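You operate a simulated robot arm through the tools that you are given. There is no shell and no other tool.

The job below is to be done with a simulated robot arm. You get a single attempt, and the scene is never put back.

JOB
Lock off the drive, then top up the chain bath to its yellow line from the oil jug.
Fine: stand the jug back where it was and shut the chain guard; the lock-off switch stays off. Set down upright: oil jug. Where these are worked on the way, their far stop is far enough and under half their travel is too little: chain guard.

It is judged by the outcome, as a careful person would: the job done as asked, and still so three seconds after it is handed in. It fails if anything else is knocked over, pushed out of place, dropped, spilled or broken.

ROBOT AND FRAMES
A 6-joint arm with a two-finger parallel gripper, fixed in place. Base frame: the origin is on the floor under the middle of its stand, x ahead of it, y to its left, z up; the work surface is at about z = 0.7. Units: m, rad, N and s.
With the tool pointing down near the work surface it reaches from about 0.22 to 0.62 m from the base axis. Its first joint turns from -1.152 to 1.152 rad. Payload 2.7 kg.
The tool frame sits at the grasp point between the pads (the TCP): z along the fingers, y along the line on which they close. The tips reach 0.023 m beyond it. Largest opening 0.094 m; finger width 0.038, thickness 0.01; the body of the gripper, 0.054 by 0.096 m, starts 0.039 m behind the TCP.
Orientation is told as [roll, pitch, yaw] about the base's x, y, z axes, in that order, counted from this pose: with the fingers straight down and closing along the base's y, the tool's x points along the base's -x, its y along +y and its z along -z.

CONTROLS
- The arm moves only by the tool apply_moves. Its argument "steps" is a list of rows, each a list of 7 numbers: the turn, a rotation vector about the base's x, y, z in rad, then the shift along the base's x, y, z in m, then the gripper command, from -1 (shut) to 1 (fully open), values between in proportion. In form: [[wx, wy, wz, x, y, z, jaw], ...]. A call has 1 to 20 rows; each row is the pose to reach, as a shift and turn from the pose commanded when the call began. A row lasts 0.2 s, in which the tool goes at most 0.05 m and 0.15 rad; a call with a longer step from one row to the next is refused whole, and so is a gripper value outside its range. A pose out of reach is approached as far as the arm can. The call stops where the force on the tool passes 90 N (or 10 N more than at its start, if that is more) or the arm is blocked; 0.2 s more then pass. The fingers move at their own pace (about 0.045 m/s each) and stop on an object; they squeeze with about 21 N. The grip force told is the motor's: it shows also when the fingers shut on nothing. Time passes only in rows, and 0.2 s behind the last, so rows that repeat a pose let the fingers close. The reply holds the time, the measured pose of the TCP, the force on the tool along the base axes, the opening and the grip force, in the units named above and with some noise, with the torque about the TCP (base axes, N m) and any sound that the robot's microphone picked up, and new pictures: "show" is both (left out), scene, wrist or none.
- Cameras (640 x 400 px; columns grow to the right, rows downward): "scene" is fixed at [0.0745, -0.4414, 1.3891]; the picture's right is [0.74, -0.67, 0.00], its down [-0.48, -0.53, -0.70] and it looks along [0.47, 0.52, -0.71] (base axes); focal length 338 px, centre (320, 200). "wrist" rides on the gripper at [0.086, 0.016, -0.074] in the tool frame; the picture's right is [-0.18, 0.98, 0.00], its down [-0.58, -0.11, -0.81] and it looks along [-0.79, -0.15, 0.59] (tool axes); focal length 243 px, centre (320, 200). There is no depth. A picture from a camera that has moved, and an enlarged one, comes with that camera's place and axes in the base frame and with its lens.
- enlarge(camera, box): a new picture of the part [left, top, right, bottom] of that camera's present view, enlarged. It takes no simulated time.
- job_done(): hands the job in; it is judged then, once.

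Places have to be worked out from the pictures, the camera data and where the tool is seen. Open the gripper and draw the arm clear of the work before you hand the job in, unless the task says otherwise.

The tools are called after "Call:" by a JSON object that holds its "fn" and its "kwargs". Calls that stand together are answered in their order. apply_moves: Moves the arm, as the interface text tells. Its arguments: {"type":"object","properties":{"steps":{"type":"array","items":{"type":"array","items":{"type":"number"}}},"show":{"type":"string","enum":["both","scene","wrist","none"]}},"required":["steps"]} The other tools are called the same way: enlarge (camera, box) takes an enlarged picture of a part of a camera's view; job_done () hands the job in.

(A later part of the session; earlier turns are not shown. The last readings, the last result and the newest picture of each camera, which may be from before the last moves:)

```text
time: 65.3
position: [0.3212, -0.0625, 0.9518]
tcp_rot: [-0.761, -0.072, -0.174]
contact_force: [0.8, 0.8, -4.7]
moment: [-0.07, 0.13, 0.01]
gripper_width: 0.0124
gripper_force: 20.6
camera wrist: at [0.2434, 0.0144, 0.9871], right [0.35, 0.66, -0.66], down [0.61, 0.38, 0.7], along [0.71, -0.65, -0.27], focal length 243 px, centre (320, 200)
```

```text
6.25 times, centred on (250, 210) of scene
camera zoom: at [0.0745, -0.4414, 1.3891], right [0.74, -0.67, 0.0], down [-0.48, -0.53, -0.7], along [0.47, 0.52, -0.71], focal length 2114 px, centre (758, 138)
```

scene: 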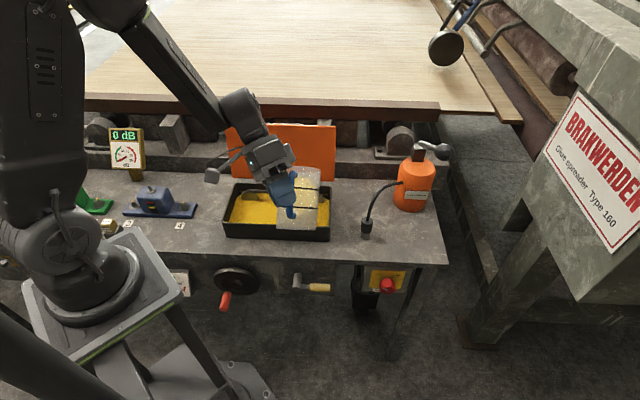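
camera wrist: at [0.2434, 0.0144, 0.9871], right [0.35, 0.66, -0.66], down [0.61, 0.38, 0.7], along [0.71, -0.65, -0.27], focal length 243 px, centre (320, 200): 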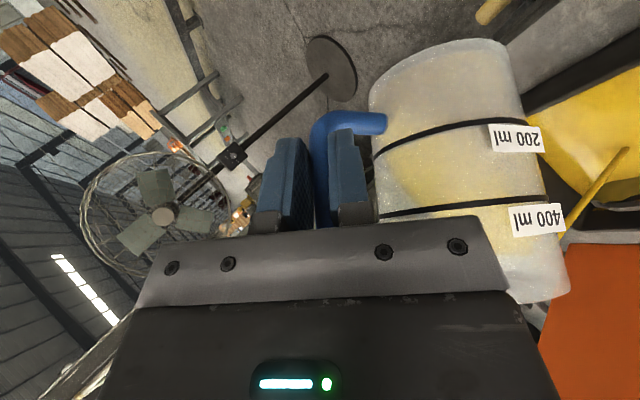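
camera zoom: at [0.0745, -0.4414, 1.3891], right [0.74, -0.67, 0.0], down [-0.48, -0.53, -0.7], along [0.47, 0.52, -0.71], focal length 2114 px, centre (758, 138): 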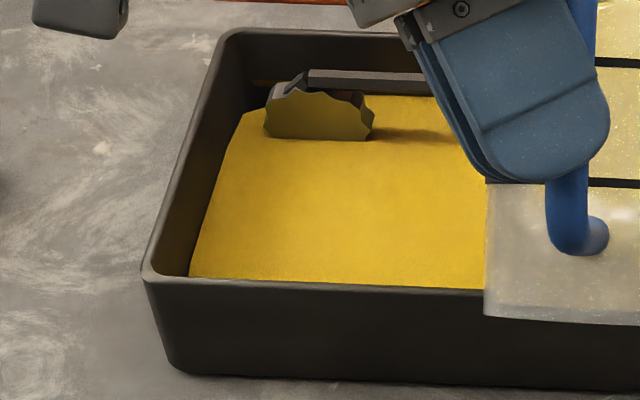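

Steady, thicker stream, and the level is creeping up. I'll hold a bit over a second more.

Call:
{"fn": "apply_moves", "kwargs": {"steps": [[0, 0, 0, 0, 0, 0, -1], [0, 0, 0, 0, 0, 0, -1], [0, 0, 0, 0, 0, 0, -1], [0, 0, 0, 0, 0, 0, -1], [0, 0, 0, 0, 0, 0, -1], [0, 0, 0, 0, 0, 0, -1]], "show": "wrist"}}

Call:
{"fn": "enlarge", "kwargs": {"camera": "scene", "box": [300, 178, 340, 218]}}

Call:
{"fn": "enlarge", "kwargs": {"camera": "scene", "box": [232, 178, 272, 218]}}

```text
time: 66.7
position: [0.3202, -0.0604, 0.9514]
tcp_rot: [-0.761, -0.071, -0.171]
contact_force: [0.3, 0.4, -3.9]
moment: [-0.08, 0.15, 0.0]
gripper_width: 0.0123
gripper_force: 21.4
camera wrist: at [0.2434, 0.0144, 0.9871], right [0.35, 0.66, -0.66], down [0.61, 0.38, 0.7], along [0.71, -0.65, -0.27], focal length 243 px, centre (320, 200)
```

wrist: 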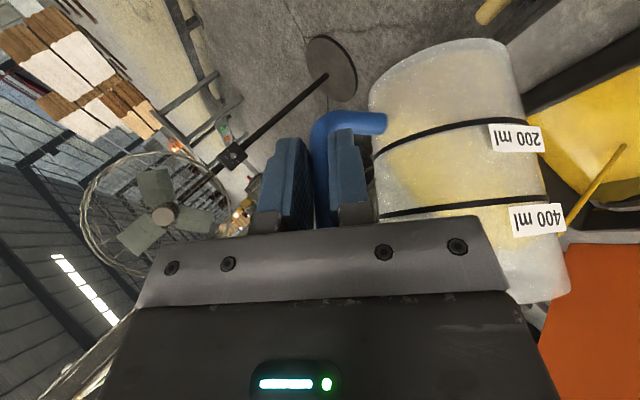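

```text
10.00 times, centred on (320, 198) of scene
camera zoom: at [0.0745, -0.4414, 1.3891], right [0.74, -0.67, 0.0], down [-0.48, -0.53, -0.7], along [0.47, 0.52, -0.71], focal length 3382 px, centre (320, 220)
```

zoom: 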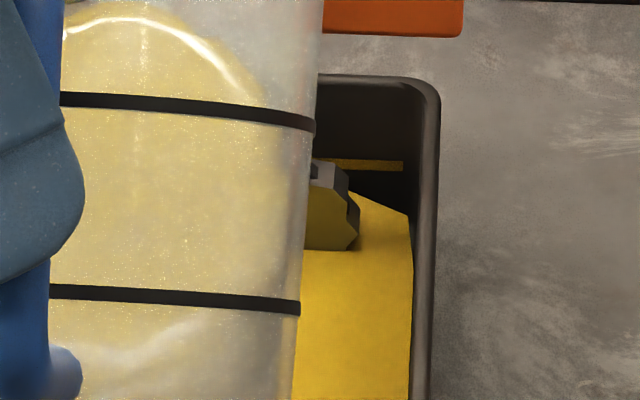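

```text
10.00 times, centred on (252, 198) of scene
camera zoom: at [0.0745, -0.4414, 1.3891], right [0.74, -0.67, 0.0], down [-0.48, -0.53, -0.7], along [0.47, 0.52, -0.71], focal length 3382 px, centre (1000, 220)
```

zoom: 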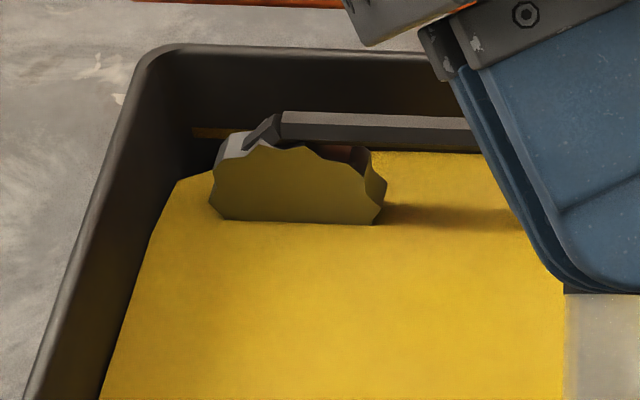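

Going by the sprocket waterline the oil has risen about 3 mm. I'll check the line against the oil in the wrist view as well.

Call:
{"fn": "enlarge", "kwargs": {"camera": "wrist", "box": [510, 50, 640, 250]}}

Call:
{"fn": "enlarge", "kwargs": {"camera": "scene", "box": [312, 186, 332, 206]}}

Call:
{"fn": "enlarge", "kwargs": {"camera": "scene", "box": [232, 184, 256, 208]}}

```text
2.00 times, centred on (575, 150) of wrist
camera zoom: at [0.2434, 0.0144, 0.9871], right [0.35, 0.66, -0.66], down [0.61, 0.38, 0.7], along [0.71, -0.65, -0.27], focal length 485 px, centre (-190, 300)
```

zoom: 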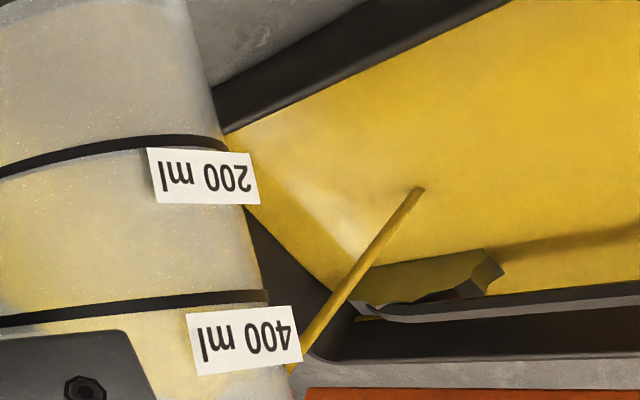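

```text
16.00 times, centred on (322, 196) of scene
camera zoom: at [0.0745, -0.4414, 1.3891], right [0.74, -0.67, 0.0], down [-0.48, -0.53, -0.7], along [0.47, 0.52, -0.71], focal length 5411 px, centre (288, 264)
```

zoom: 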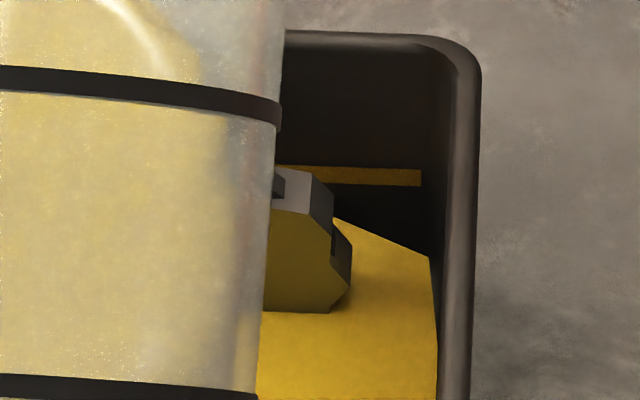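

```text
16.00 times, centred on (244, 196) of scene
camera zoom: at [0.0745, -0.4414, 1.3891], right [0.74, -0.67, 0.0], down [-0.48, -0.53, -0.7], along [0.47, 0.52, -0.71], focal length 5411 px, centre (1536, 264)
```

zoom: 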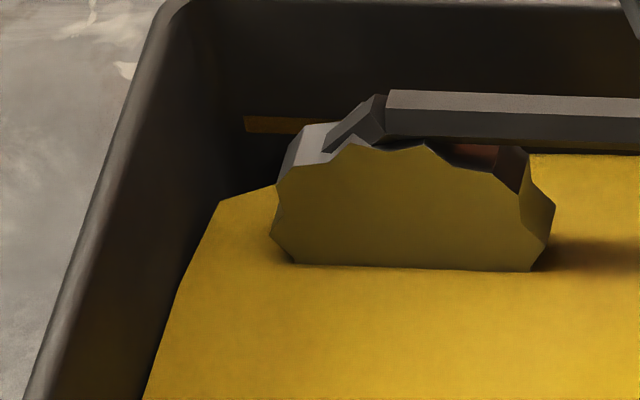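

Measured at 16x, the oil edge is about 1 px (≈3.8 mm) below the centre of the line, so the pour is not quite half done. I'll tilt on to 52° and hold.

Call:
{"fn": "apply_moves", "kwargs": {"steps": [[-0.0124, 0.0124, 0, 0.001, 0.001, 0.0024, -1], [-0.0247, 0.0247, 0, 0.002, 0.002, 0.0048, -1], [-0.037, 0.037, 0, 0.003, 0.003, 0.0073, -1], [-0.0494, 0.0494, 0, 0.004, 0.004, 0.0097, -1], [-0.0494, 0.0494, 0, 0.004, 0.004, 0.0097, -1], [-0.0494, 0.0494, 0, 0.004, 0.004, 0.0097, -1], [-0.0494, 0.0494, 0, 0.004, 0.004, 0.0097, -1], [-0.0494, 0.0494, 0, 0.004, 0.004, 0.0097, -1]], "show": "wrist"}}

Call:
{"fn": "enlarge", "kwargs": {"camera": "scene", "box": [312, 186, 332, 206]}}

Call:
{"fn": "enlarge", "kwargs": {"camera": "scene", "box": [232, 184, 256, 208]}}

```text
time: 68.5
position: [0.3246, -0.0581, 0.9609]
tcp_rot: [-0.817, -0.031, -0.171]
contact_force: [-0.8, 0.5, -3.7]
moment: [-0.09, 0.1, -0.04]
gripper_width: 0.0124
gripper_force: 21.2
camera wrist: at [0.2495, 0.0201, 0.9971], right [0.32, 0.63, -0.71], down [0.64, 0.41, 0.65], along [0.7, -0.66, -0.27], focal length 243 px, centre (320, 200)
```

wrist: 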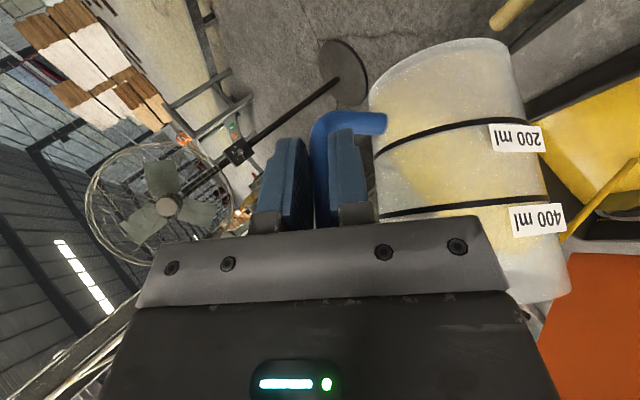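

```text
16.00 times, centred on (322, 196) of scene
camera zoom: at [0.0745, -0.4414, 1.3891], right [0.74, -0.67, 0.0], down [-0.48, -0.53, -0.7], along [0.47, 0.52, -0.71], focal length 5411 px, centre (288, 264)
```

zoom: 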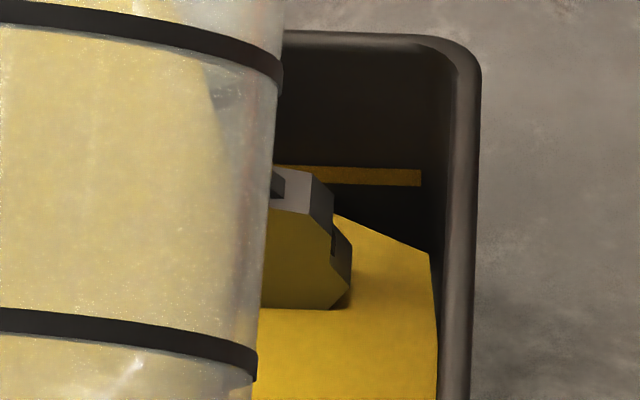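

```text
16.00 times, centred on (244, 196) of scene
camera zoom: at [0.0745, -0.4414, 1.3891], right [0.74, -0.67, 0.0], down [-0.48, -0.53, -0.7], along [0.47, 0.52, -0.71], focal length 5411 px, centre (1536, 264)
```

zoom: 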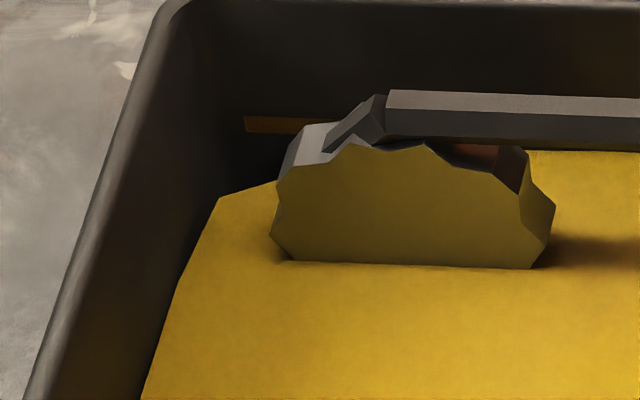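

Rising at about 2 zoomed pixels per second with roughly 12 to go. I'll tilt 2° more and hold.

Call:
{"fn": "apply_moves", "kwargs": {"steps": [[-0.0124, 0.0124, 0, 0.0011, 0.0011, 0.0024, -1], [-0.0247, 0.0247, 0, 0.0022, 0.0022, 0.0047, -1], [-0.0247, 0.0247, 0, 0.0022, 0.0022, 0.0047, -1], [-0.0247, 0.0247, 0, 0.0022, 0.0022, 0.0047, -1], [-0.0247, 0.0247, 0, 0.0022, 0.0022, 0.0047, -1], [-0.0247, 0.0247, 0, 0.0022, 0.0022, 0.0047, -1], [-0.0247, 0.0247, 0, 0.0022, 0.0022, 0.0047, -1], [-0.0247, 0.0247, 0, 0.0022, 0.0022, 0.0047, -1], [-0.0247, 0.0247, 0, 0.0022, 0.0022, 0.0047, -1]], "show": "wrist"}}

Call:
{"fn": "enlarge", "kwargs": {"camera": "scene", "box": [312, 186, 332, 206]}}

Call:
{"fn": "enlarge", "kwargs": {"camera": "scene", "box": [232, 184, 256, 208]}}

```text
time: 70.5
position: [0.3258, -0.0557, 0.9666]
tcp_rot: [-0.848, -0.012, -0.169]
contact_force: [-0.1, 0.8, -3.1]
moment: [-0.07, 0.11, -0.03]
gripper_width: 0.0122
gripper_force: 21.2
camera wrist: at [0.2525, 0.0234, 1.0018], right [0.3, 0.61, -0.73], down [0.66, 0.43, 0.62], along [0.69, -0.67, -0.27], focal length 243 px, centre (320, 200)
```

wrist: 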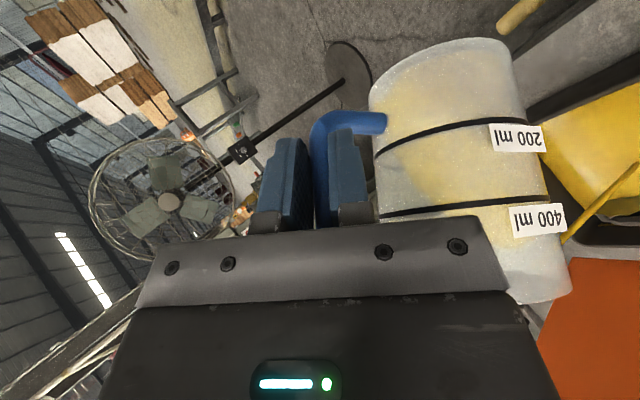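

```text
16.00 times, centred on (322, 196) of scene
camera zoom: at [0.0745, -0.4414, 1.3891], right [0.74, -0.67, 0.0], down [-0.48, -0.53, -0.7], along [0.47, 0.52, -0.71], focal length 5411 px, centre (288, 264)
```

zoom: 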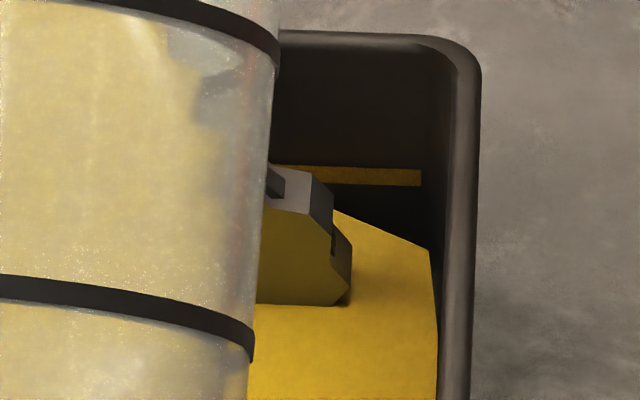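

```text
16.00 times, centred on (244, 196) of scene
camera zoom: at [0.0745, -0.4414, 1.3891], right [0.74, -0.67, 0.0], down [-0.48, -0.53, -0.7], along [0.47, 0.52, -0.71], focal length 5411 px, centre (1536, 264)
```

zoom: 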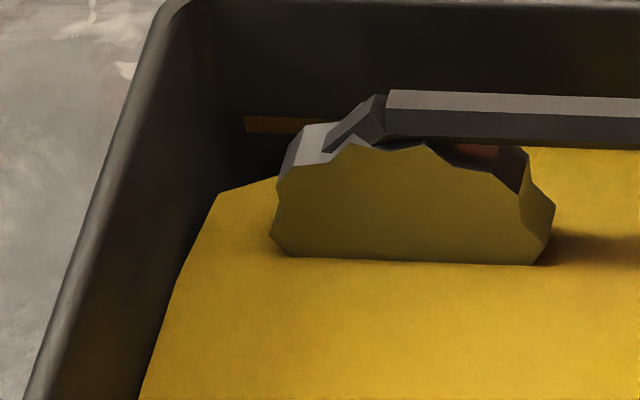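

About halfway through the remaining rise (chamfer mark 257→249, target about 241). I'll tilt 2° more and hold 1.8 s.

Call:
{"fn": "apply_moves", "kwargs": {"steps": [[-0.0124, 0.0124, 0, 0.0011, 0.0011, 0.0024, -1], [-0.0247, 0.0247, 0, 0.0022, 0.0022, 0.0047, -1], [-0.0247, 0.0247, 0, 0.0022, 0.0022, 0.0047, -1], [-0.0247, 0.0247, 0, 0.0022, 0.0022, 0.0047, -1], [-0.0247, 0.0247, 0, 0.0022, 0.0022, 0.0047, -1], [-0.0247, 0.0247, 0, 0.0022, 0.0022, 0.0047, -1], [-0.0247, 0.0247, 0, 0.0022, 0.0022, 0.0047, -1]], "show": "none"}}

Call:
{"fn": "enlarge", "kwargs": {"camera": "scene", "box": [312, 186, 332, 206]}}

Call:
{"fn": "enlarge", "kwargs": {"camera": "scene", "box": [232, 184, 256, 208]}}

```text
time: 72.1
position: [0.3293, -0.0541, 0.9704]
tcp_rot: [-0.876, 0.008, -0.169]
contact_force: [0.2, -0.5, -3.1]
moment: [-0.03, 0.08, 0.0]
gripper_width: 0.0124
gripper_force: 21.3
```

```text
16.00 times, centred on (322, 196) of scene
camera zoom: at [0.0745, -0.4414, 1.3891], right [0.74, -0.67, 0.0], down [-0.48, -0.53, -0.7], along [0.47, 0.52, -0.71], focal length 5411 px, centre (288, 264)
```

zoom: 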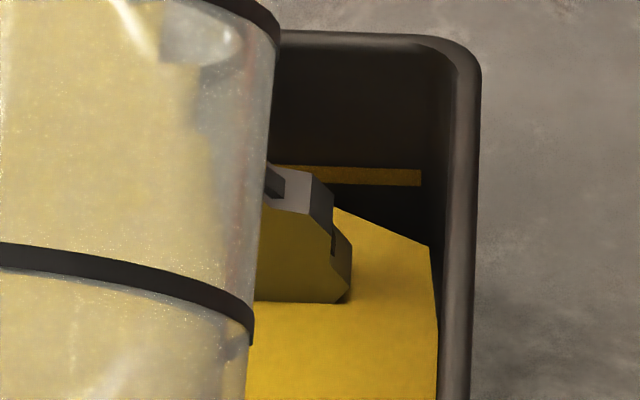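

```text
16.00 times, centred on (244, 196) of scene
camera zoom: at [0.0745, -0.4414, 1.3891], right [0.74, -0.67, 0.0], down [-0.48, -0.53, -0.7], along [0.47, 0.52, -0.71], focal length 5411 px, centre (1536, 264)
```

zoom: 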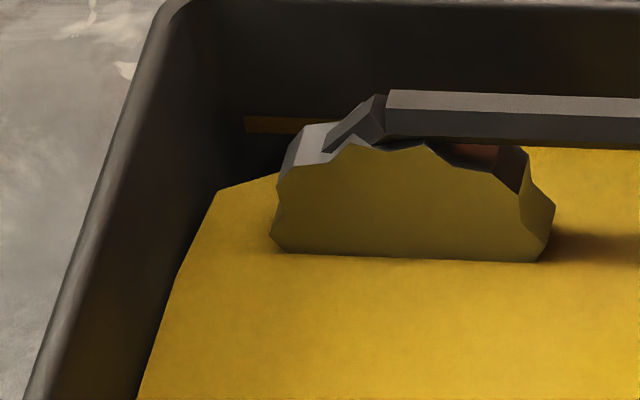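

By this measure the oil is now within the line's 4 mm band, and my reading may sit a millimetre low, so I'll stop here rather than risk overfilling. I'll untilt promptly along the reverse path.

Call:
{"fn": "apply_moves", "kwargs": {"steps": [[0.0494, -0.0494, 0, -0.0044, -0.0044, -0.0094, -1], [0.0987, -0.0987, 0, -0.0083, -0.0083, -0.0191, -1], [0.1481, -0.1481, 0, -0.0119, -0.0119, -0.0293, -1], [0.1975, -0.1975, 0, -0.0148, -0.0148, -0.0398, -1], [0.2468, -0.2468, 0, -0.0173, -0.0173, -0.0506, -1], [0.2962, -0.2962, 0, -0.0192, -0.0192, -0.0616, -1], [0.3456, -0.3456, 0, -0.0185, -0.0185, -0.0676, -1], [0.385, -0.385, 0, -0.0155, -0.0155, -0.065, -1], [0.4196, -0.4196, 0, -0.0124, -0.0124, -0.0596, -1], [0.463, -0.463, 0, -0.0074, -0.0074, -0.049, -1], [0.506, -0.506, 0, -0.0024, -0.0024, -0.0385, -1]]}}

Call:
{"fn": "enlarge", "kwargs": {"camera": "scene", "box": [210, 130, 350, 250]}}

Call:
{"fn": "enlarge", "kwargs": {"camera": "scene", "box": [312, 186, 332, 206]}}

Call:
{"fn": "enlarge", "kwargs": {"camera": "scene", "box": [232, 184, 256, 208]}}

```text
time: 74.5
position: [0.3274, -0.054, 0.9324]
tcp_rot: [-0.26, -0.38, -0.291]
contact_force: [0.7, 0.0, -2.8]
moment: [-0.09, 0.21, 0.02]
gripper_width: 0.0126
gripper_force: 21.1
camera wrist: at [0.2363, 0.0066, 0.9632], right [0.53, 0.83, -0.17], down [0.26, 0.03, 0.97], along [0.81, -0.55, -0.2], focal length 243 px, centre (320, 200)
```

scene: 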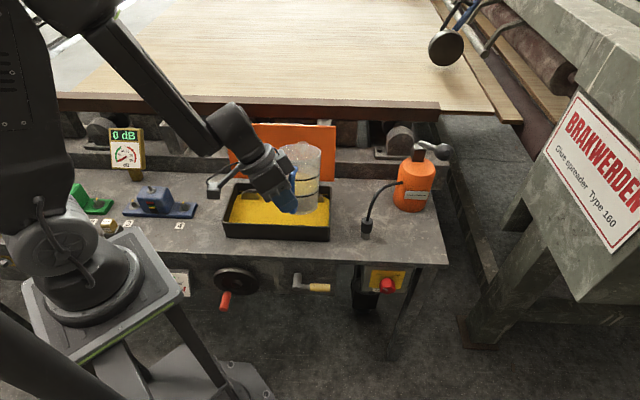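
wrist: 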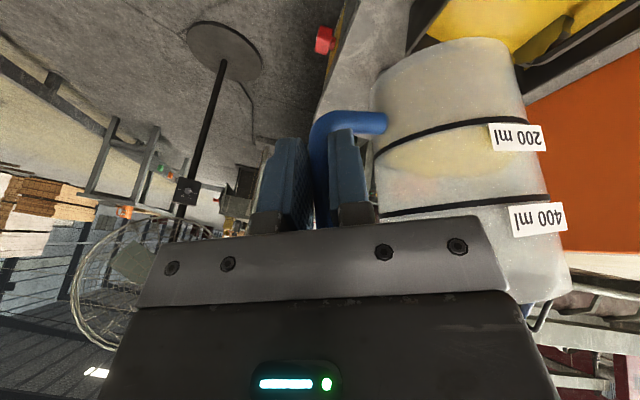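

```text
3.33 times, centred on (280, 190) of scene
camera zoom: at [0.0745, -0.4414, 1.3891], right [0.74, -0.67, 0.0], down [-0.48, -0.53, -0.7], along [0.47, 0.52, -0.71], focal length 1127 px, centre (453, 233)
```

zoom: 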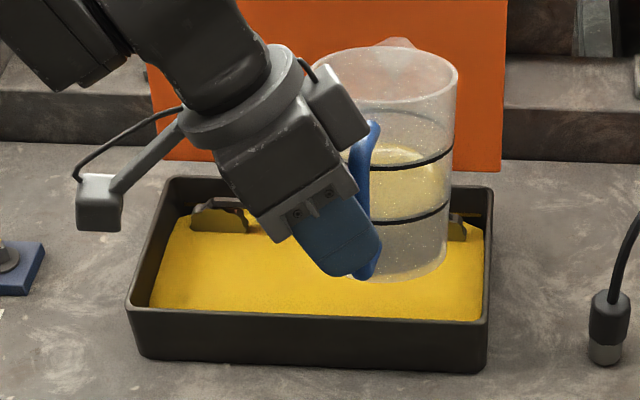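

```text
16.00 times, centred on (322, 196) of scene
camera zoom: at [0.0745, -0.4414, 1.3891], right [0.74, -0.67, 0.0], down [-0.48, -0.53, -0.7], along [0.47, 0.52, -0.71], focal length 5411 px, centre (288, 264)
```

zoom: 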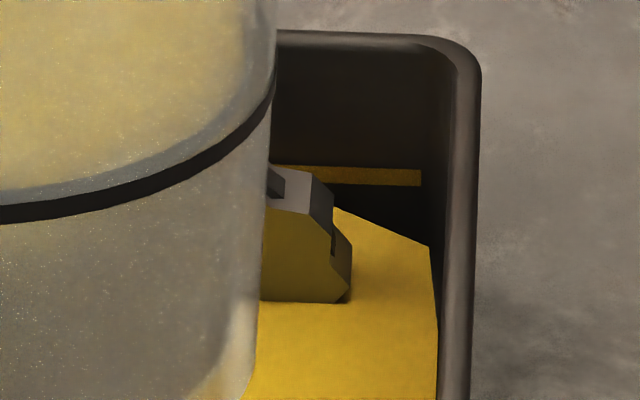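

```text
16.00 times, centred on (244, 196) of scene
camera zoom: at [0.0745, -0.4414, 1.3891], right [0.74, -0.67, 0.0], down [-0.48, -0.53, -0.7], along [0.47, 0.52, -0.71], focal length 5411 px, centre (1536, 264)
```

zoom: 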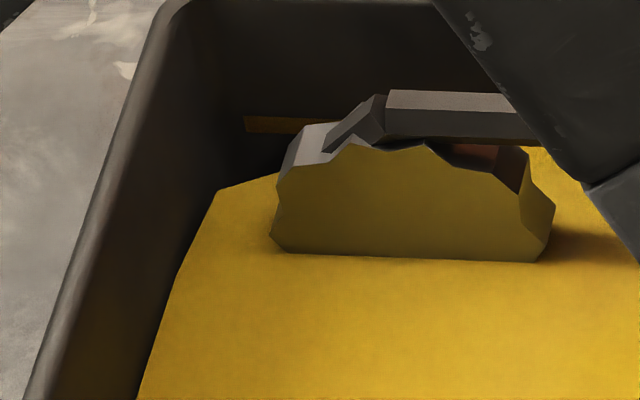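

Pour stopped cleanly with nothing outside the bath. The jug's weight fell by about 1.5 N (≈170 ml), matching the rise in the bath. I'll bring it upright and retrace the carry path to its place.

Call:
{"fn": "apply_moves", "kwargs": {"steps": [[0.002, -0.002, 0, 0.0009, -0.0001, 0.0002, -1], [0.007, -0.007, 0, 0.0034, -0.0006, 0.0006, -1], [0.017, -0.017, 0, 0.0077, -0.0013, 0.0014, -1], [0.028, -0.028, 0, 0.0129, -0.0022, 0.0022, -1], [0.041, -0.041, 0, 0.0189, -0.0032, 0.0033, -1], [0.0555, -0.0555, 0, 0.0257, -0.0043, 0.0045, -1], [0.07, -0.07, 0, 0.0326, -0.0055, 0.0057, -1], [0.085, -0.085, 0, 0.0395, -0.0066, 0.0069, -1], [0.1, -0.1, 0, 0.0463, -0.0078, 0.0081, -1], [0.115, -0.115, 0, 0.0532, -0.0089, 0.0093, -1], [0.13, -0.13, 0, 0.06, -0.0101, 0.0105, -1], [0.144, -0.144, 0, 0.0669, -0.0112, 0.0117, -1], [0.157, -0.157, 0, 0.0729, -0.0122, 0.0128, -1], [0.168, -0.168, 0, 0.0781, -0.0131, 0.0137, -1], [0.178, -0.178, 0, 0.0824, -0.0138, 0.0144, -1], [0.183, -0.183, 0, 0.085, -0.0143, 0.0149, -1], [0.185, -0.185, 0, 0.0858, -0.0144, 0.015, -1]]}}

Call:
{"fn": "enlarge", "kwargs": {"camera": "scene", "box": [210, 90, 370, 250]}}

Call:
{"fn": "enlarge", "kwargs": {"camera": "scene", "box": [240, 184, 310, 228]}}

```text
time: 78.1
position: [0.412, -0.07, 0.9478]
tcp_rot: [0.001, -0.495, -0.402]
contact_force: [1.1, -0.5, -3.1]
moment: [-0.14, 0.21, -0.03]
gripper_width: 0.0121
gripper_force: 21.2
camera wrist: at [0.3164, -0.0135, 0.9711], right [0.53, 0.84, 0.09], down [0.08, -0.15, 0.99], along [0.84, -0.52, -0.15], focal length 243 px, centre (320, 200)
```

scene: 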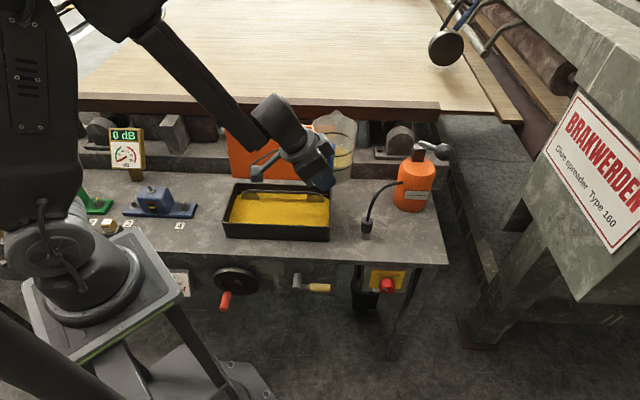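
wrist: 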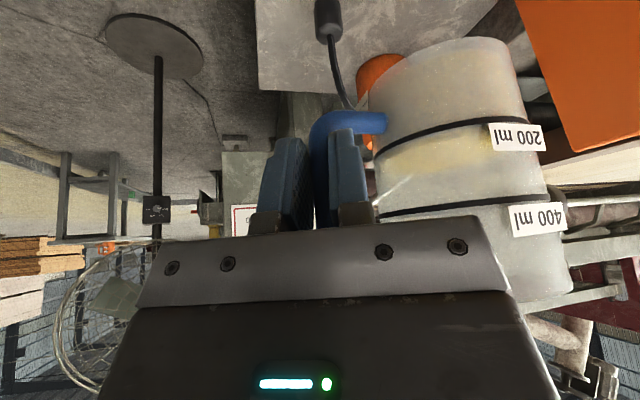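

```text
2.50 times, centred on (290, 170) of scene
camera zoom: at [0.0745, -0.4414, 1.3891], right [0.74, -0.67, 0.0], down [-0.48, -0.53, -0.7], along [0.47, 0.52, -0.71], focal length 846 px, centre (395, 275)
```

zoom: 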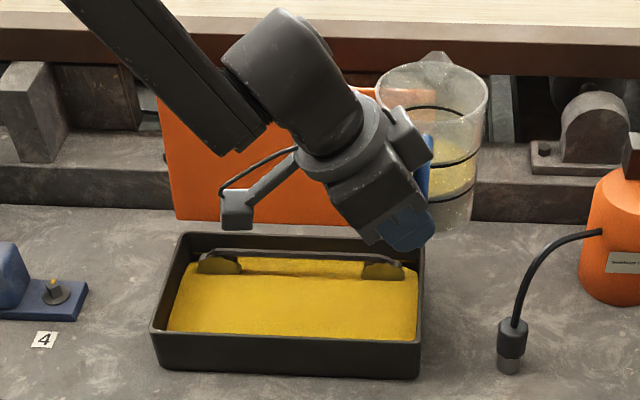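

```text
9.09 times, centred on (275, 206) of scene
camera zoom: at [0.0745, -0.4414, 1.3891], right [0.74, -0.67, 0.0], down [-0.48, -0.53, -0.7], along [0.47, 0.52, -0.71], focal length 3075 px, centre (729, 146)
```

zoom: 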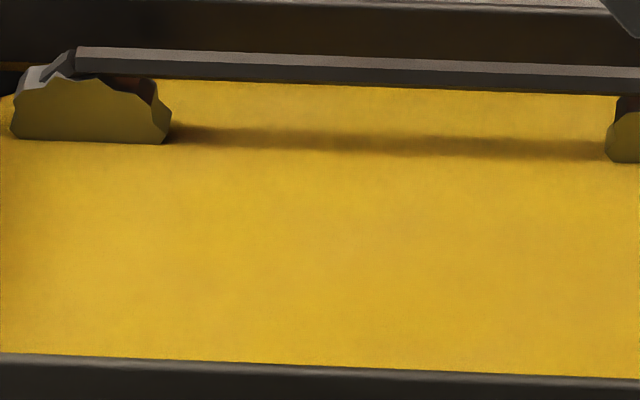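

The jug is upright again over the right end of the bath. I'll read its remaining level to cross-check how much went in.

Call:
{"fn": "enlarge", "kwargs": {"camera": "wrist", "box": [360, 20, 590, 310]}}

Call:
{"fn": "enlarge", "kwargs": {"camera": "scene", "box": [300, 95, 370, 155]}}

Call:
{"fn": "enlarge", "kwargs": {"camera": "scene", "box": [312, 186, 332, 206]}}

Call:
{"fn": "enlarge", "kwargs": {"camera": "scene", "box": [232, 184, 256, 208]}}

```text
1.38 times, centred on (475, 165) of wrist
camera zoom: at [0.3164, -0.0135, 0.9711], right [0.53, 0.84, 0.09], down [0.08, -0.15, 0.99], along [0.84, -0.52, -0.15], focal length 335 px, centre (106, 248)
```

zoom: 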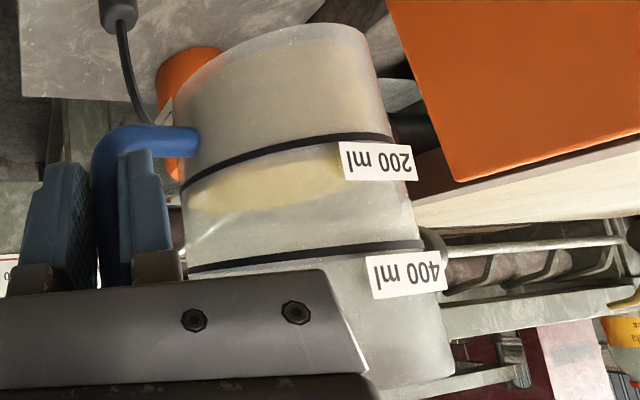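

```text
6.67 times, centred on (335, 125) of scene
camera zoom: at [0.0745, -0.4414, 1.3891], right [0.74, -0.67, 0.0], down [-0.48, -0.53, -0.7], along [0.47, 0.52, -0.71], focal length 2255 px, centre (220, 700)
```

zoom: 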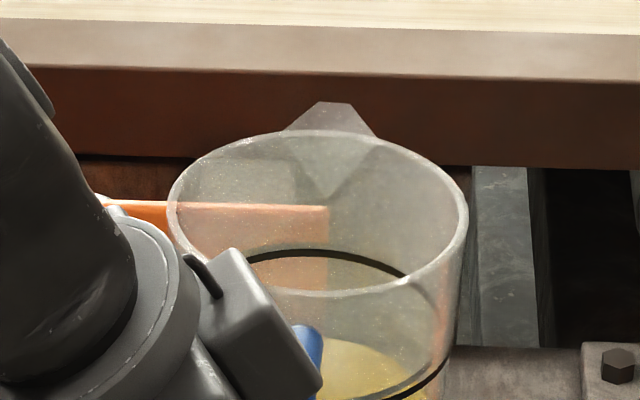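

```text
16.00 times, centred on (322, 196) of scene
camera zoom: at [0.0745, -0.4414, 1.3891], right [0.74, -0.67, 0.0], down [-0.48, -0.53, -0.7], along [0.47, 0.52, -0.71], focal length 5411 px, centre (288, 264)
```

zoom: 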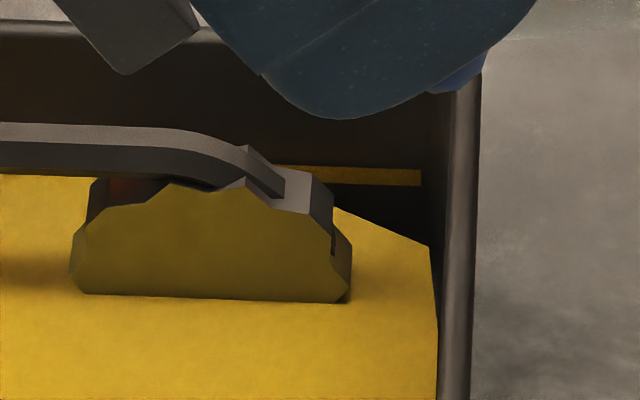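

```text
16.00 times, centred on (244, 196) of scene
camera zoom: at [0.0745, -0.4414, 1.3891], right [0.74, -0.67, 0.0], down [-0.48, -0.53, -0.7], along [0.47, 0.52, -0.71], focal length 5411 px, centre (1536, 264)
```

zoom: 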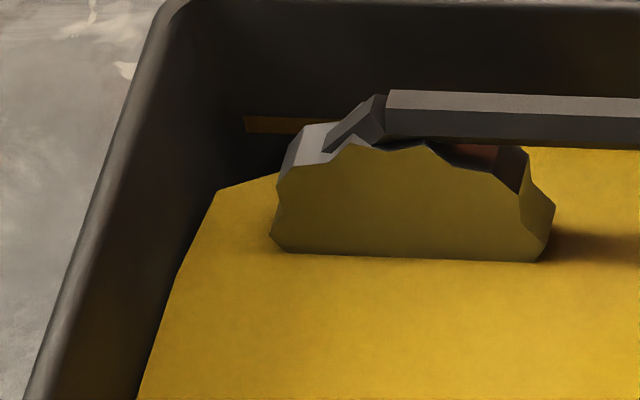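

The bath reading and the jug's lost weight agree. I'll carry the jug back along the reverse path to above its spot.

Call:
{"fn": "apply_moves", "kwargs": {"steps": [[0, 0, 0, 0.004, -0.003, 0, -1], [0, 0, 0, 0.012, -0.008, 0, -1], [0, 0, 0, 0.022, -0.014, 0, -1], [0, 0, 0, 0.033, -0.02, 0, -1], [0, 0, 0, 0.045, -0.025, 0, -1], [0, 0, 0, 0.057, -0.028, 0, -1], [0, 0, 0, 0.069, -0.029, 0, -1], [0, 0, 0, 0.081, -0.028, 0, -1], [0, 0, 0, 0.092, -0.025, 0, -1], [0, 0, 0, 0.102, -0.019, 0, -1], [0, 0, 0, 0.111, -0.012, 0, -1], [0, 0, 0, 0.119, -0.004, 0, -1], [0, 0, 0, 0.127, 0.004, 0, -1], [0, 0, 0, 0.134, 0.011, -0.002, -1], [0, 0, 0, 0.14, 0.017, -0.006, -1], [0, 0, 0, 0.145, 0.022, -0.012, -1], [0, 0, 0, 0.148, 0.025, -0.018, -1], [0, 0, 0, 0.15, 0.027, -0.024, -1], [0, 0, 0, 0.15, 0.027, -0.029, -1], [0, 0, 0, 0.15, 0.027, -0.032, -1]]}}

Call:
{"fn": "enlarge", "kwargs": {"camera": "scene", "box": [218, 178, 340, 242]}}

```text
time: 82.3
position: [0.5621, -0.0446, 0.9146]
tcp_rot: [0.002, -0.491, -0.402]
contact_force: [0.1, -0.6, -3.2]
moment: [-0.1, 0.2, 0.02]
gripper_width: 0.0124
gripper_force: 21.2
camera wrist: at [0.4663, 0.0137, 0.9389], right [0.53, 0.84, 0.09], down [0.08, -0.15, 0.99], along [0.84, -0.52, -0.15], focal length 243 px, centre (320, 200)
```

scene: 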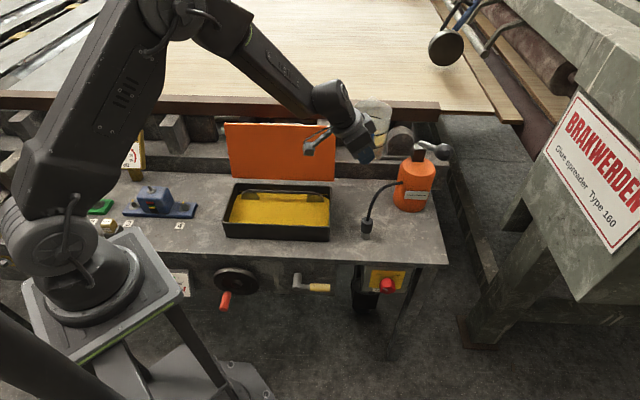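
wrist: 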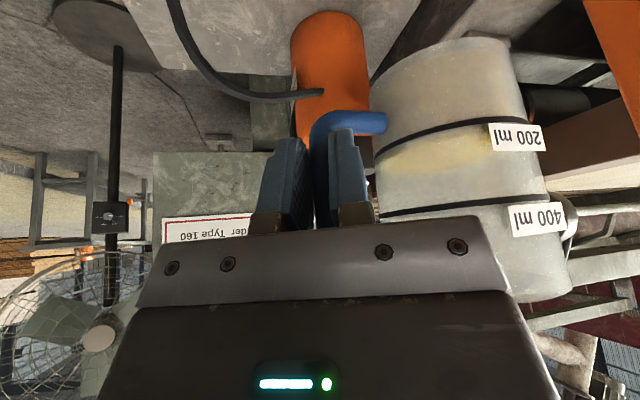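

```text
5.25 times, centred on (279, 210) of scene
camera zoom: at [0.0745, -0.4414, 1.3891], right [0.74, -0.67, 0.0], down [-0.48, -0.53, -0.7], along [0.47, 0.52, -0.71], focal length 1774 px, centre (535, 148)
```

zoom: 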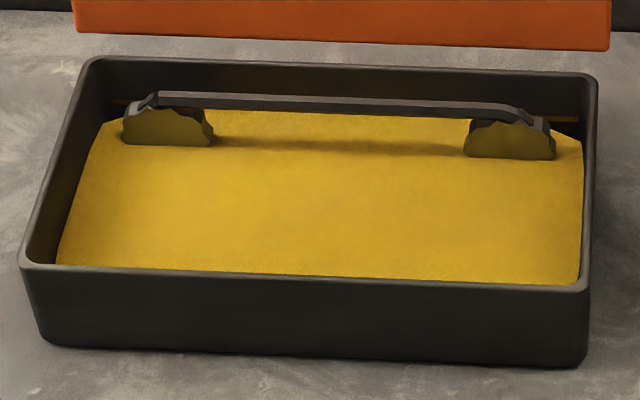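

Above its spot and level. I'll lower it smoothly to about 11 mm above the bench first.

Call:
{"fn": "apply_moves", "kwargs": {"steps": [[0, 0, 0, 0, 0, -0.002, -1], [0, 0, 0, 0, 0, -0.007, -1], [0, 0, 0, 0, 0, -0.014, -1], [0, 0, 0, 0, 0, -0.023, -1], [0, 0, 0, 0, 0, -0.032, -1], [0, 0, 0, 0, 0, -0.041, -1], [0, 0, 0, 0, 0, -0.05, -1], [0, 0, 0, 0, 0, -0.059, -1], [0, 0, 0, 0, 0, -0.068, -1], [0, 0, 0, 0, 0, -0.077, -1], [0, 0, 0, 0, 0, -0.086, -1], [0, 0, 0, 0, 0, -0.095, -1], [0, 0, 0, 0, 0, -0.104, -1], [0, 0, 0, 0, 0, -0.112, -1], [0, 0, 0, 0, 0, -0.119, -1], [0, 0, 0, 0, 0, -0.125, -1], [0, 0, 0, 0, 0, -0.13, -1], [0, 0, 0, 0, 0, -0.134, -1], [0, 0, 0, 0, 0, -0.137, -1], [0, 0, 0, 0, 0, -0.139, -1]]}}

Call:
{"fn": "enlarge", "kwargs": {"camera": "scene", "box": [335, 140, 415, 190]}}

Call:
{"fn": "enlarge", "kwargs": {"camera": "scene", "box": [335, 165, 415, 215]}}

```text
time: 86.5
position: [0.5623, -0.0433, 0.7755]
tcp_rot: [-0.001, -0.494, -0.402]
contact_force: [-0.5, 0.2, -3.3]
moment: [-0.14, 0.19, -0.01]
gripper_width: 0.0123
gripper_force: 21.1
camera wrist: at [0.466, 0.0135, 0.7999], right [0.53, 0.84, 0.09], down [0.08, -0.15, 0.99], along [0.84, -0.52, -0.15], focal length 243 px, centre (320, 200)
```

scene: 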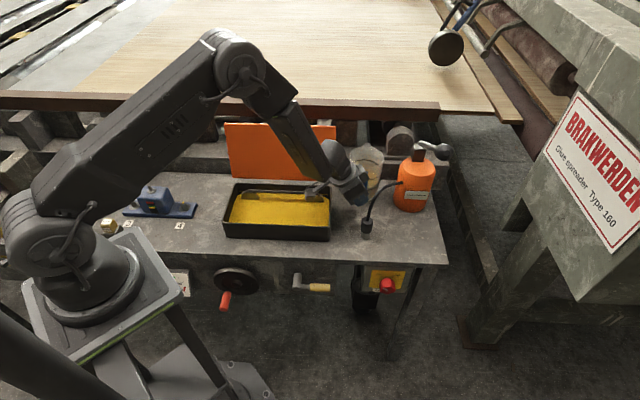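
wrist: 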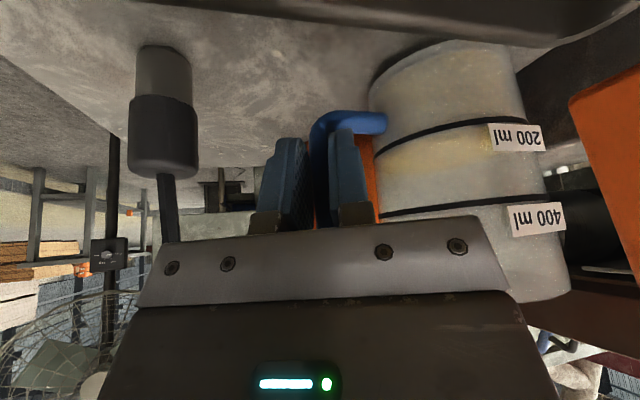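

```text
8.00 times, centred on (375, 165) of scene
camera zoom: at [0.0745, -0.4414, 1.3891], right [0.74, -0.67, 0.0], down [-0.48, -0.53, -0.7], along [0.47, 0.52, -0.71], focal length 2706 px, centre (-120, 480)
```

zoom: 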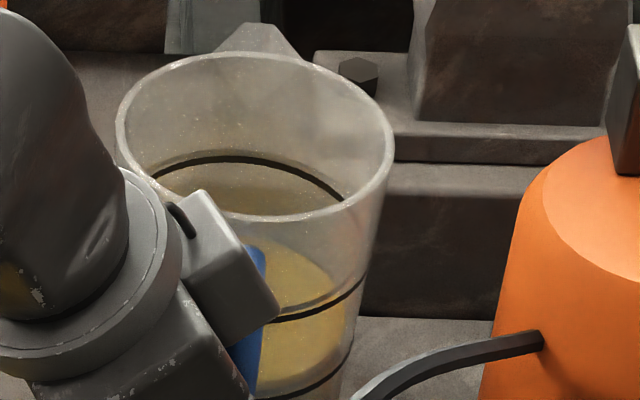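

```text
8.00 times, centred on (375, 190) of scene
camera zoom: at [0.0745, -0.4414, 1.3891], right [0.74, -0.67, 0.0], down [-0.48, -0.53, -0.7], along [0.47, 0.52, -0.71], focal length 2706 px, centre (-120, 280)
```

zoom: 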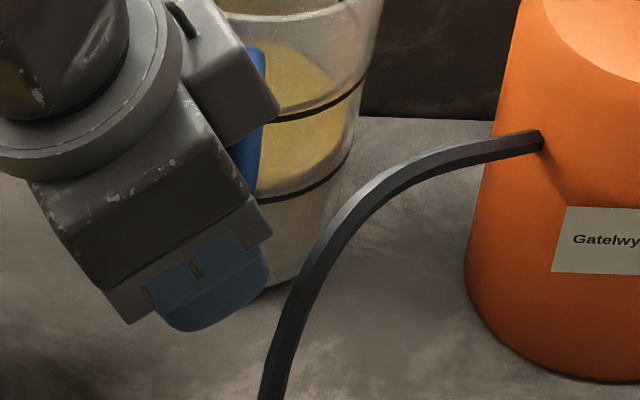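

The jug now reads about 200 ml, down from about 400 ml, so roughly 200 ml went into the bath. I'll set it down with slow 1 mm steps, watching the force.

Call:
{"fn": "apply_moves", "kwargs": {"steps": [[0, 0, 0, 0, 0, -0.001, -1], [0, 0, 0, 0, 0, -0.002, -1], [0, 0, 0, 0, 0, -0.003, -1], [0, 0, 0, 0, 0, -0.004, -1], [0, 0, 0, 0, 0, -0.005, -1], [0, 0, 0, 0, 0, -0.006, -1], [0, 0, 0, 0, 0, -0.007, -1], [0, 0, 0, 0, 0, -0.008, -1]], "show": "none"}}

Call:
{"fn": "apply_moves", "kwargs": {"steps": [[0, 0, 0, 0, 0, -0.001, -1]], "show": "none"}}

Call:
{"fn": "apply_moves", "kwargs": {"steps": [[0, 0, 0, 0, 0, -0.001, -1]], "show": "none"}}

```text
time: 88.3
position: [0.5626, -0.0442, 0.7679]
tcp_rot: [0.001, -0.493, -0.402]
contact_force: [-0.7, -0.5, -2.2]
moment: [-0.1, 0.22, 0.0]
gripper_width: 0.0122
gripper_force: 21.1
```

```text
time: 88.7
position: [0.562, -0.0445, 0.7679]
tcp_rot: [-0.002, -0.495, -0.402]
contact_force: [-0.5, -0.5, -1.8]
moment: [-0.11, 0.07, 0.01]
gripper_width: 0.0127
gripper_force: 20.9
```

```text
time: 89.1
position: [0.5618, -0.0435, 0.7665]
tcp_rot: [-0.001, -0.495, -0.401]
contact_force: [-2.3, -0.7, 2.1]
moment: [-0.04, -0.26, -0.09]
gripper_width: 0.0126
gripper_force: 20.8
```

The load went from -2 N to +2 N, so the jug is standing on the bench. I'll open the jaws and check.

Call:
{"fn": "apply_moves", "kwargs": {"steps": [[0, 0, 0, 0, 0, 0, -0.65], [0, 0, 0, 0, 0, 0, -0.5], [0, 0, 0, 0, 0, 0, -0.34], [0, 0, 0, 0, 0, 0, -0.34]]}}

Call:
{"fn": "enlarge", "kwargs": {"camera": "scene", "box": [335, 140, 415, 190]}}

Call:
{"fn": "enlarge", "kwargs": {"camera": "wrist", "box": [220, 40, 420, 230]}}

```text
time: 90.1
position: [0.563, -0.043, 0.7659]
tcp_rot: [0.0, -0.494, -0.401]
contact_force: [-0.3, 0.6, 0.3]
moment: [0.0, 0.01, 0.0]
gripper_width: 0.0309
gripper_force: 0.0
camera wrist: at [0.4661, 0.0138, 0.7902], right [0.53, 0.84, 0.09], down [0.08, -0.15, 0.99], along [0.84, -0.52, -0.15], focal length 243 px, centre (320, 200)
```

scene: 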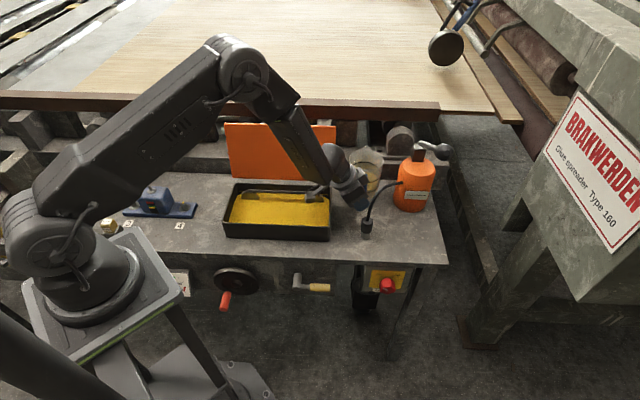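
wrist: 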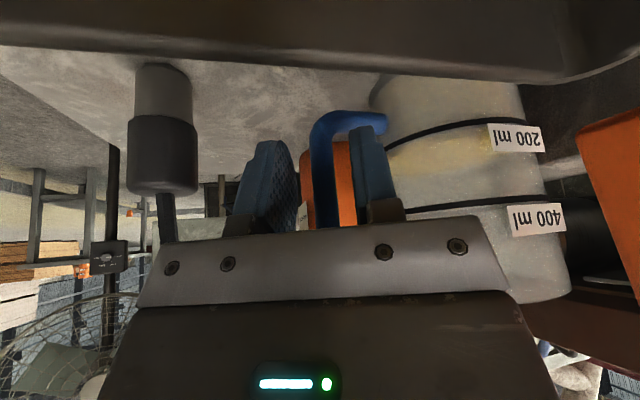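

```text
8.00 times, centred on (375, 165) of scene
camera zoom: at [0.0745, -0.4414, 1.3891], right [0.74, -0.67, 0.0], down [-0.48, -0.53, -0.7], along [0.47, 0.52, -0.71], focal length 2706 px, centre (-120, 480)
```

zoom: 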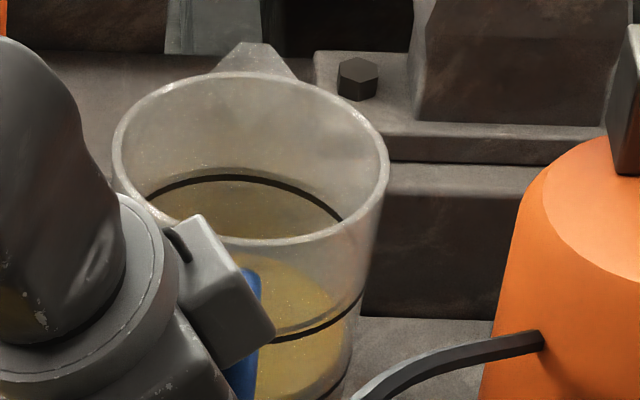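

```text
2.11 times, centred on (320, 135) of wrist
camera zoom: at [0.4661, 0.0138, 0.7902], right [0.53, 0.84, 0.09], down [0.08, -0.15, 0.99], along [0.84, -0.52, -0.15], focal length 511 px, centre (320, 337)
```

zoom: 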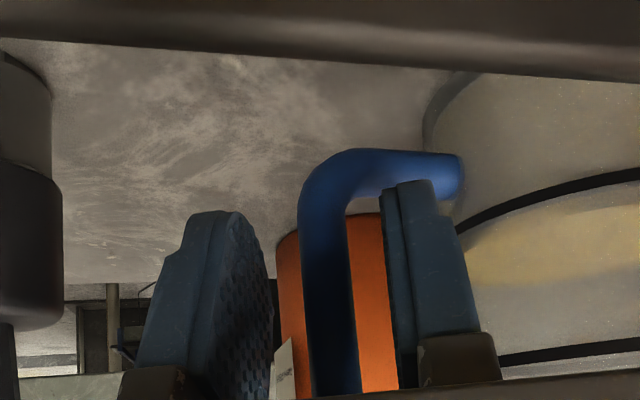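

The jug stands upright within about 2 mm of where it started. I'll withdraw straight back along the tool axis.

Call:
{"fn": "apply_moves", "kwargs": {"steps": [[0, 0, 0, -0.0044, 0.0018, 0.0088, -0.34], [0, 0, 0, -0.0109, 0.0046, 0.022, -0.34], [0, 0, 0, -0.0174, 0.0074, 0.0352, -0.34], [0, 0, 0, -0.024, 0.0102, 0.0484, -0.34], [0, 0, 0, -0.0305, 0.0129, 0.0617, -0.34], [0, 0, 0, -0.0392, 0.0166, 0.0793, -0.34], [0, 0, 0, -0.048, 0.0203, 0.097, -0.34], [0, 0, 0, -0.0589, 0.0249, 0.119, -0.34], [0, 0, 0, -0.0698, 0.0295, 0.141, -0.34]]}}

Call:
{"fn": "enlarge", "kwargs": {"camera": "scene", "box": [335, 140, 415, 190]}}

Call:
{"fn": "enlarge", "kwargs": {"camera": "scene", "box": [335, 165, 415, 215]}}

```text
time: 92.1
position: [0.4925, -0.0135, 0.9075]
tcp_rot: [0.0, -0.492, -0.399]
contact_force: [0.4, 0.2, 0.0]
moment: [0.01, -0.02, -0.05]
gripper_width: 0.0312
gripper_force: 0.0
camera wrist: at [0.396, 0.0435, 0.9319], right [0.53, 0.84, 0.09], down [0.08, -0.15, 0.99], along [0.84, -0.52, -0.15], focal length 243 px, centre (320, 200)
```

scene: 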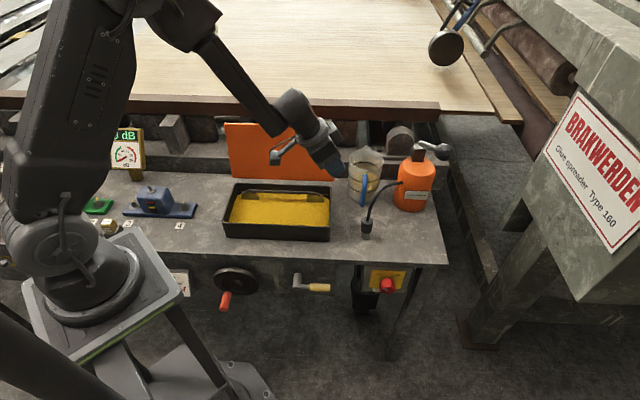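
wrist: 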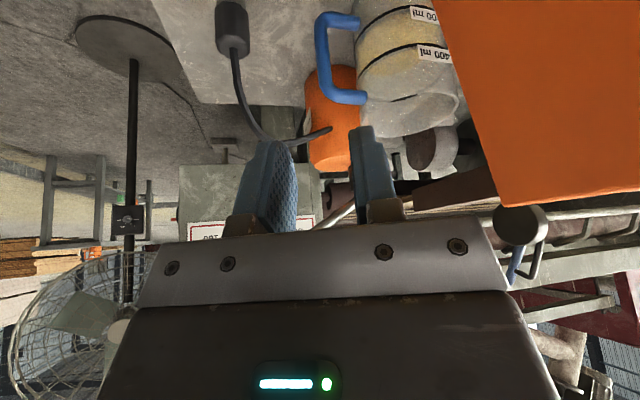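

```text
8.00 times, centred on (375, 165) of scene
camera zoom: at [0.0745, -0.4414, 1.3891], right [0.74, -0.67, 0.0], down [-0.48, -0.53, -0.7], along [0.47, 0.52, -0.71], focal length 2706 px, centre (-120, 480)
```

zoom: 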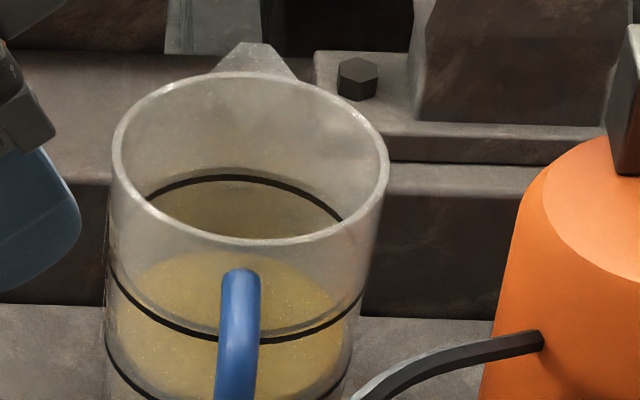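

```text
8.00 times, centred on (375, 190) of scene
camera zoom: at [0.0745, -0.4414, 1.3891], right [0.74, -0.67, 0.0], down [-0.48, -0.53, -0.7], along [0.47, 0.52, -0.71], focal length 2706 px, centre (-120, 280)
```

zoom: 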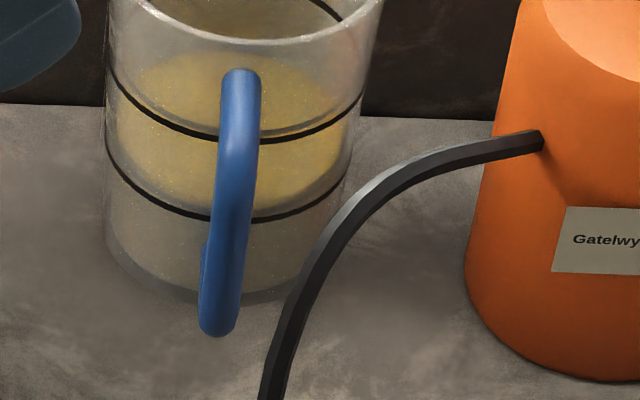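

The jug is back and upright. Now I want a lower-angle look at the bath, so I'll turn the wrist camera to face the back wall from in front of the bench, where the line and oil can be compared with less parallax.

Call:
{"fn": "apply_moves", "kwargs": {"steps": [[0, 0, 0, 0, 0, 0.03, -0.34], [0, 0, 0.1, -0.01, -0.01, 0.05, -0.34], [0, 0, 0.23, -0.025, -0.025, 0.05, -0.34], [0, 0, 0.36, -0.04, -0.045, 0.05, -0.34], [0, 0, 0.49, -0.06, -0.065, 0.05, -0.34], [0, 0, 0.62, -0.08, -0.085, 0.05, -0.34], [0, 0, 0.75, -0.1, -0.105, 0.045, -0.34], [0, 0, 0.88, -0.115, -0.12, 0.035, -0.34], [0, 0, 1.01, -0.13, -0.135, 0.02, -0.34], [0, 0, 1.1, -0.145, -0.15, 0.0, -0.34], [0, 0, 1.186, -0.1535, -0.1565, -0.02, -0.34]]}}

```text
time: 94.5
position: [0.3388, -0.1712, 0.8873]
tcp_rot: [-0.001, -0.493, 0.787]
contact_force: [-0.9, 0.3, -0.1]
moment: [-0.03, -0.01, -0.01]
gripper_width: 0.031
gripper_force: 0.2
camera wrist: at [0.2491, -0.2392, 0.911], right [-0.58, 0.81, 0.09], down [0.17, 0.01, 0.99], along [0.8, 0.59, -0.14], focal length 243 px, centre (320, 200)
```

scene: 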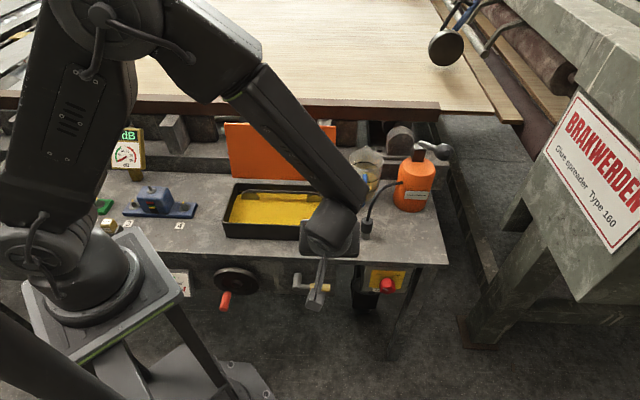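
wrist: 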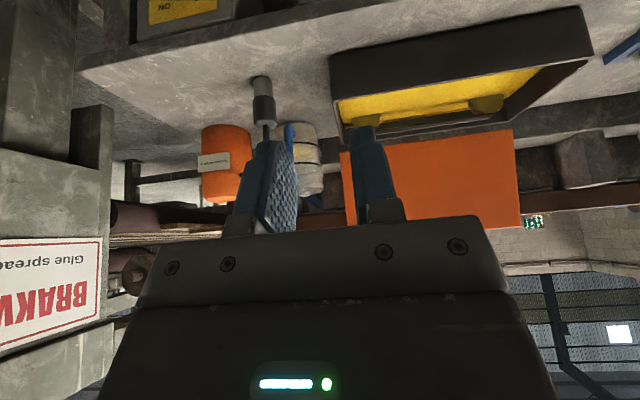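

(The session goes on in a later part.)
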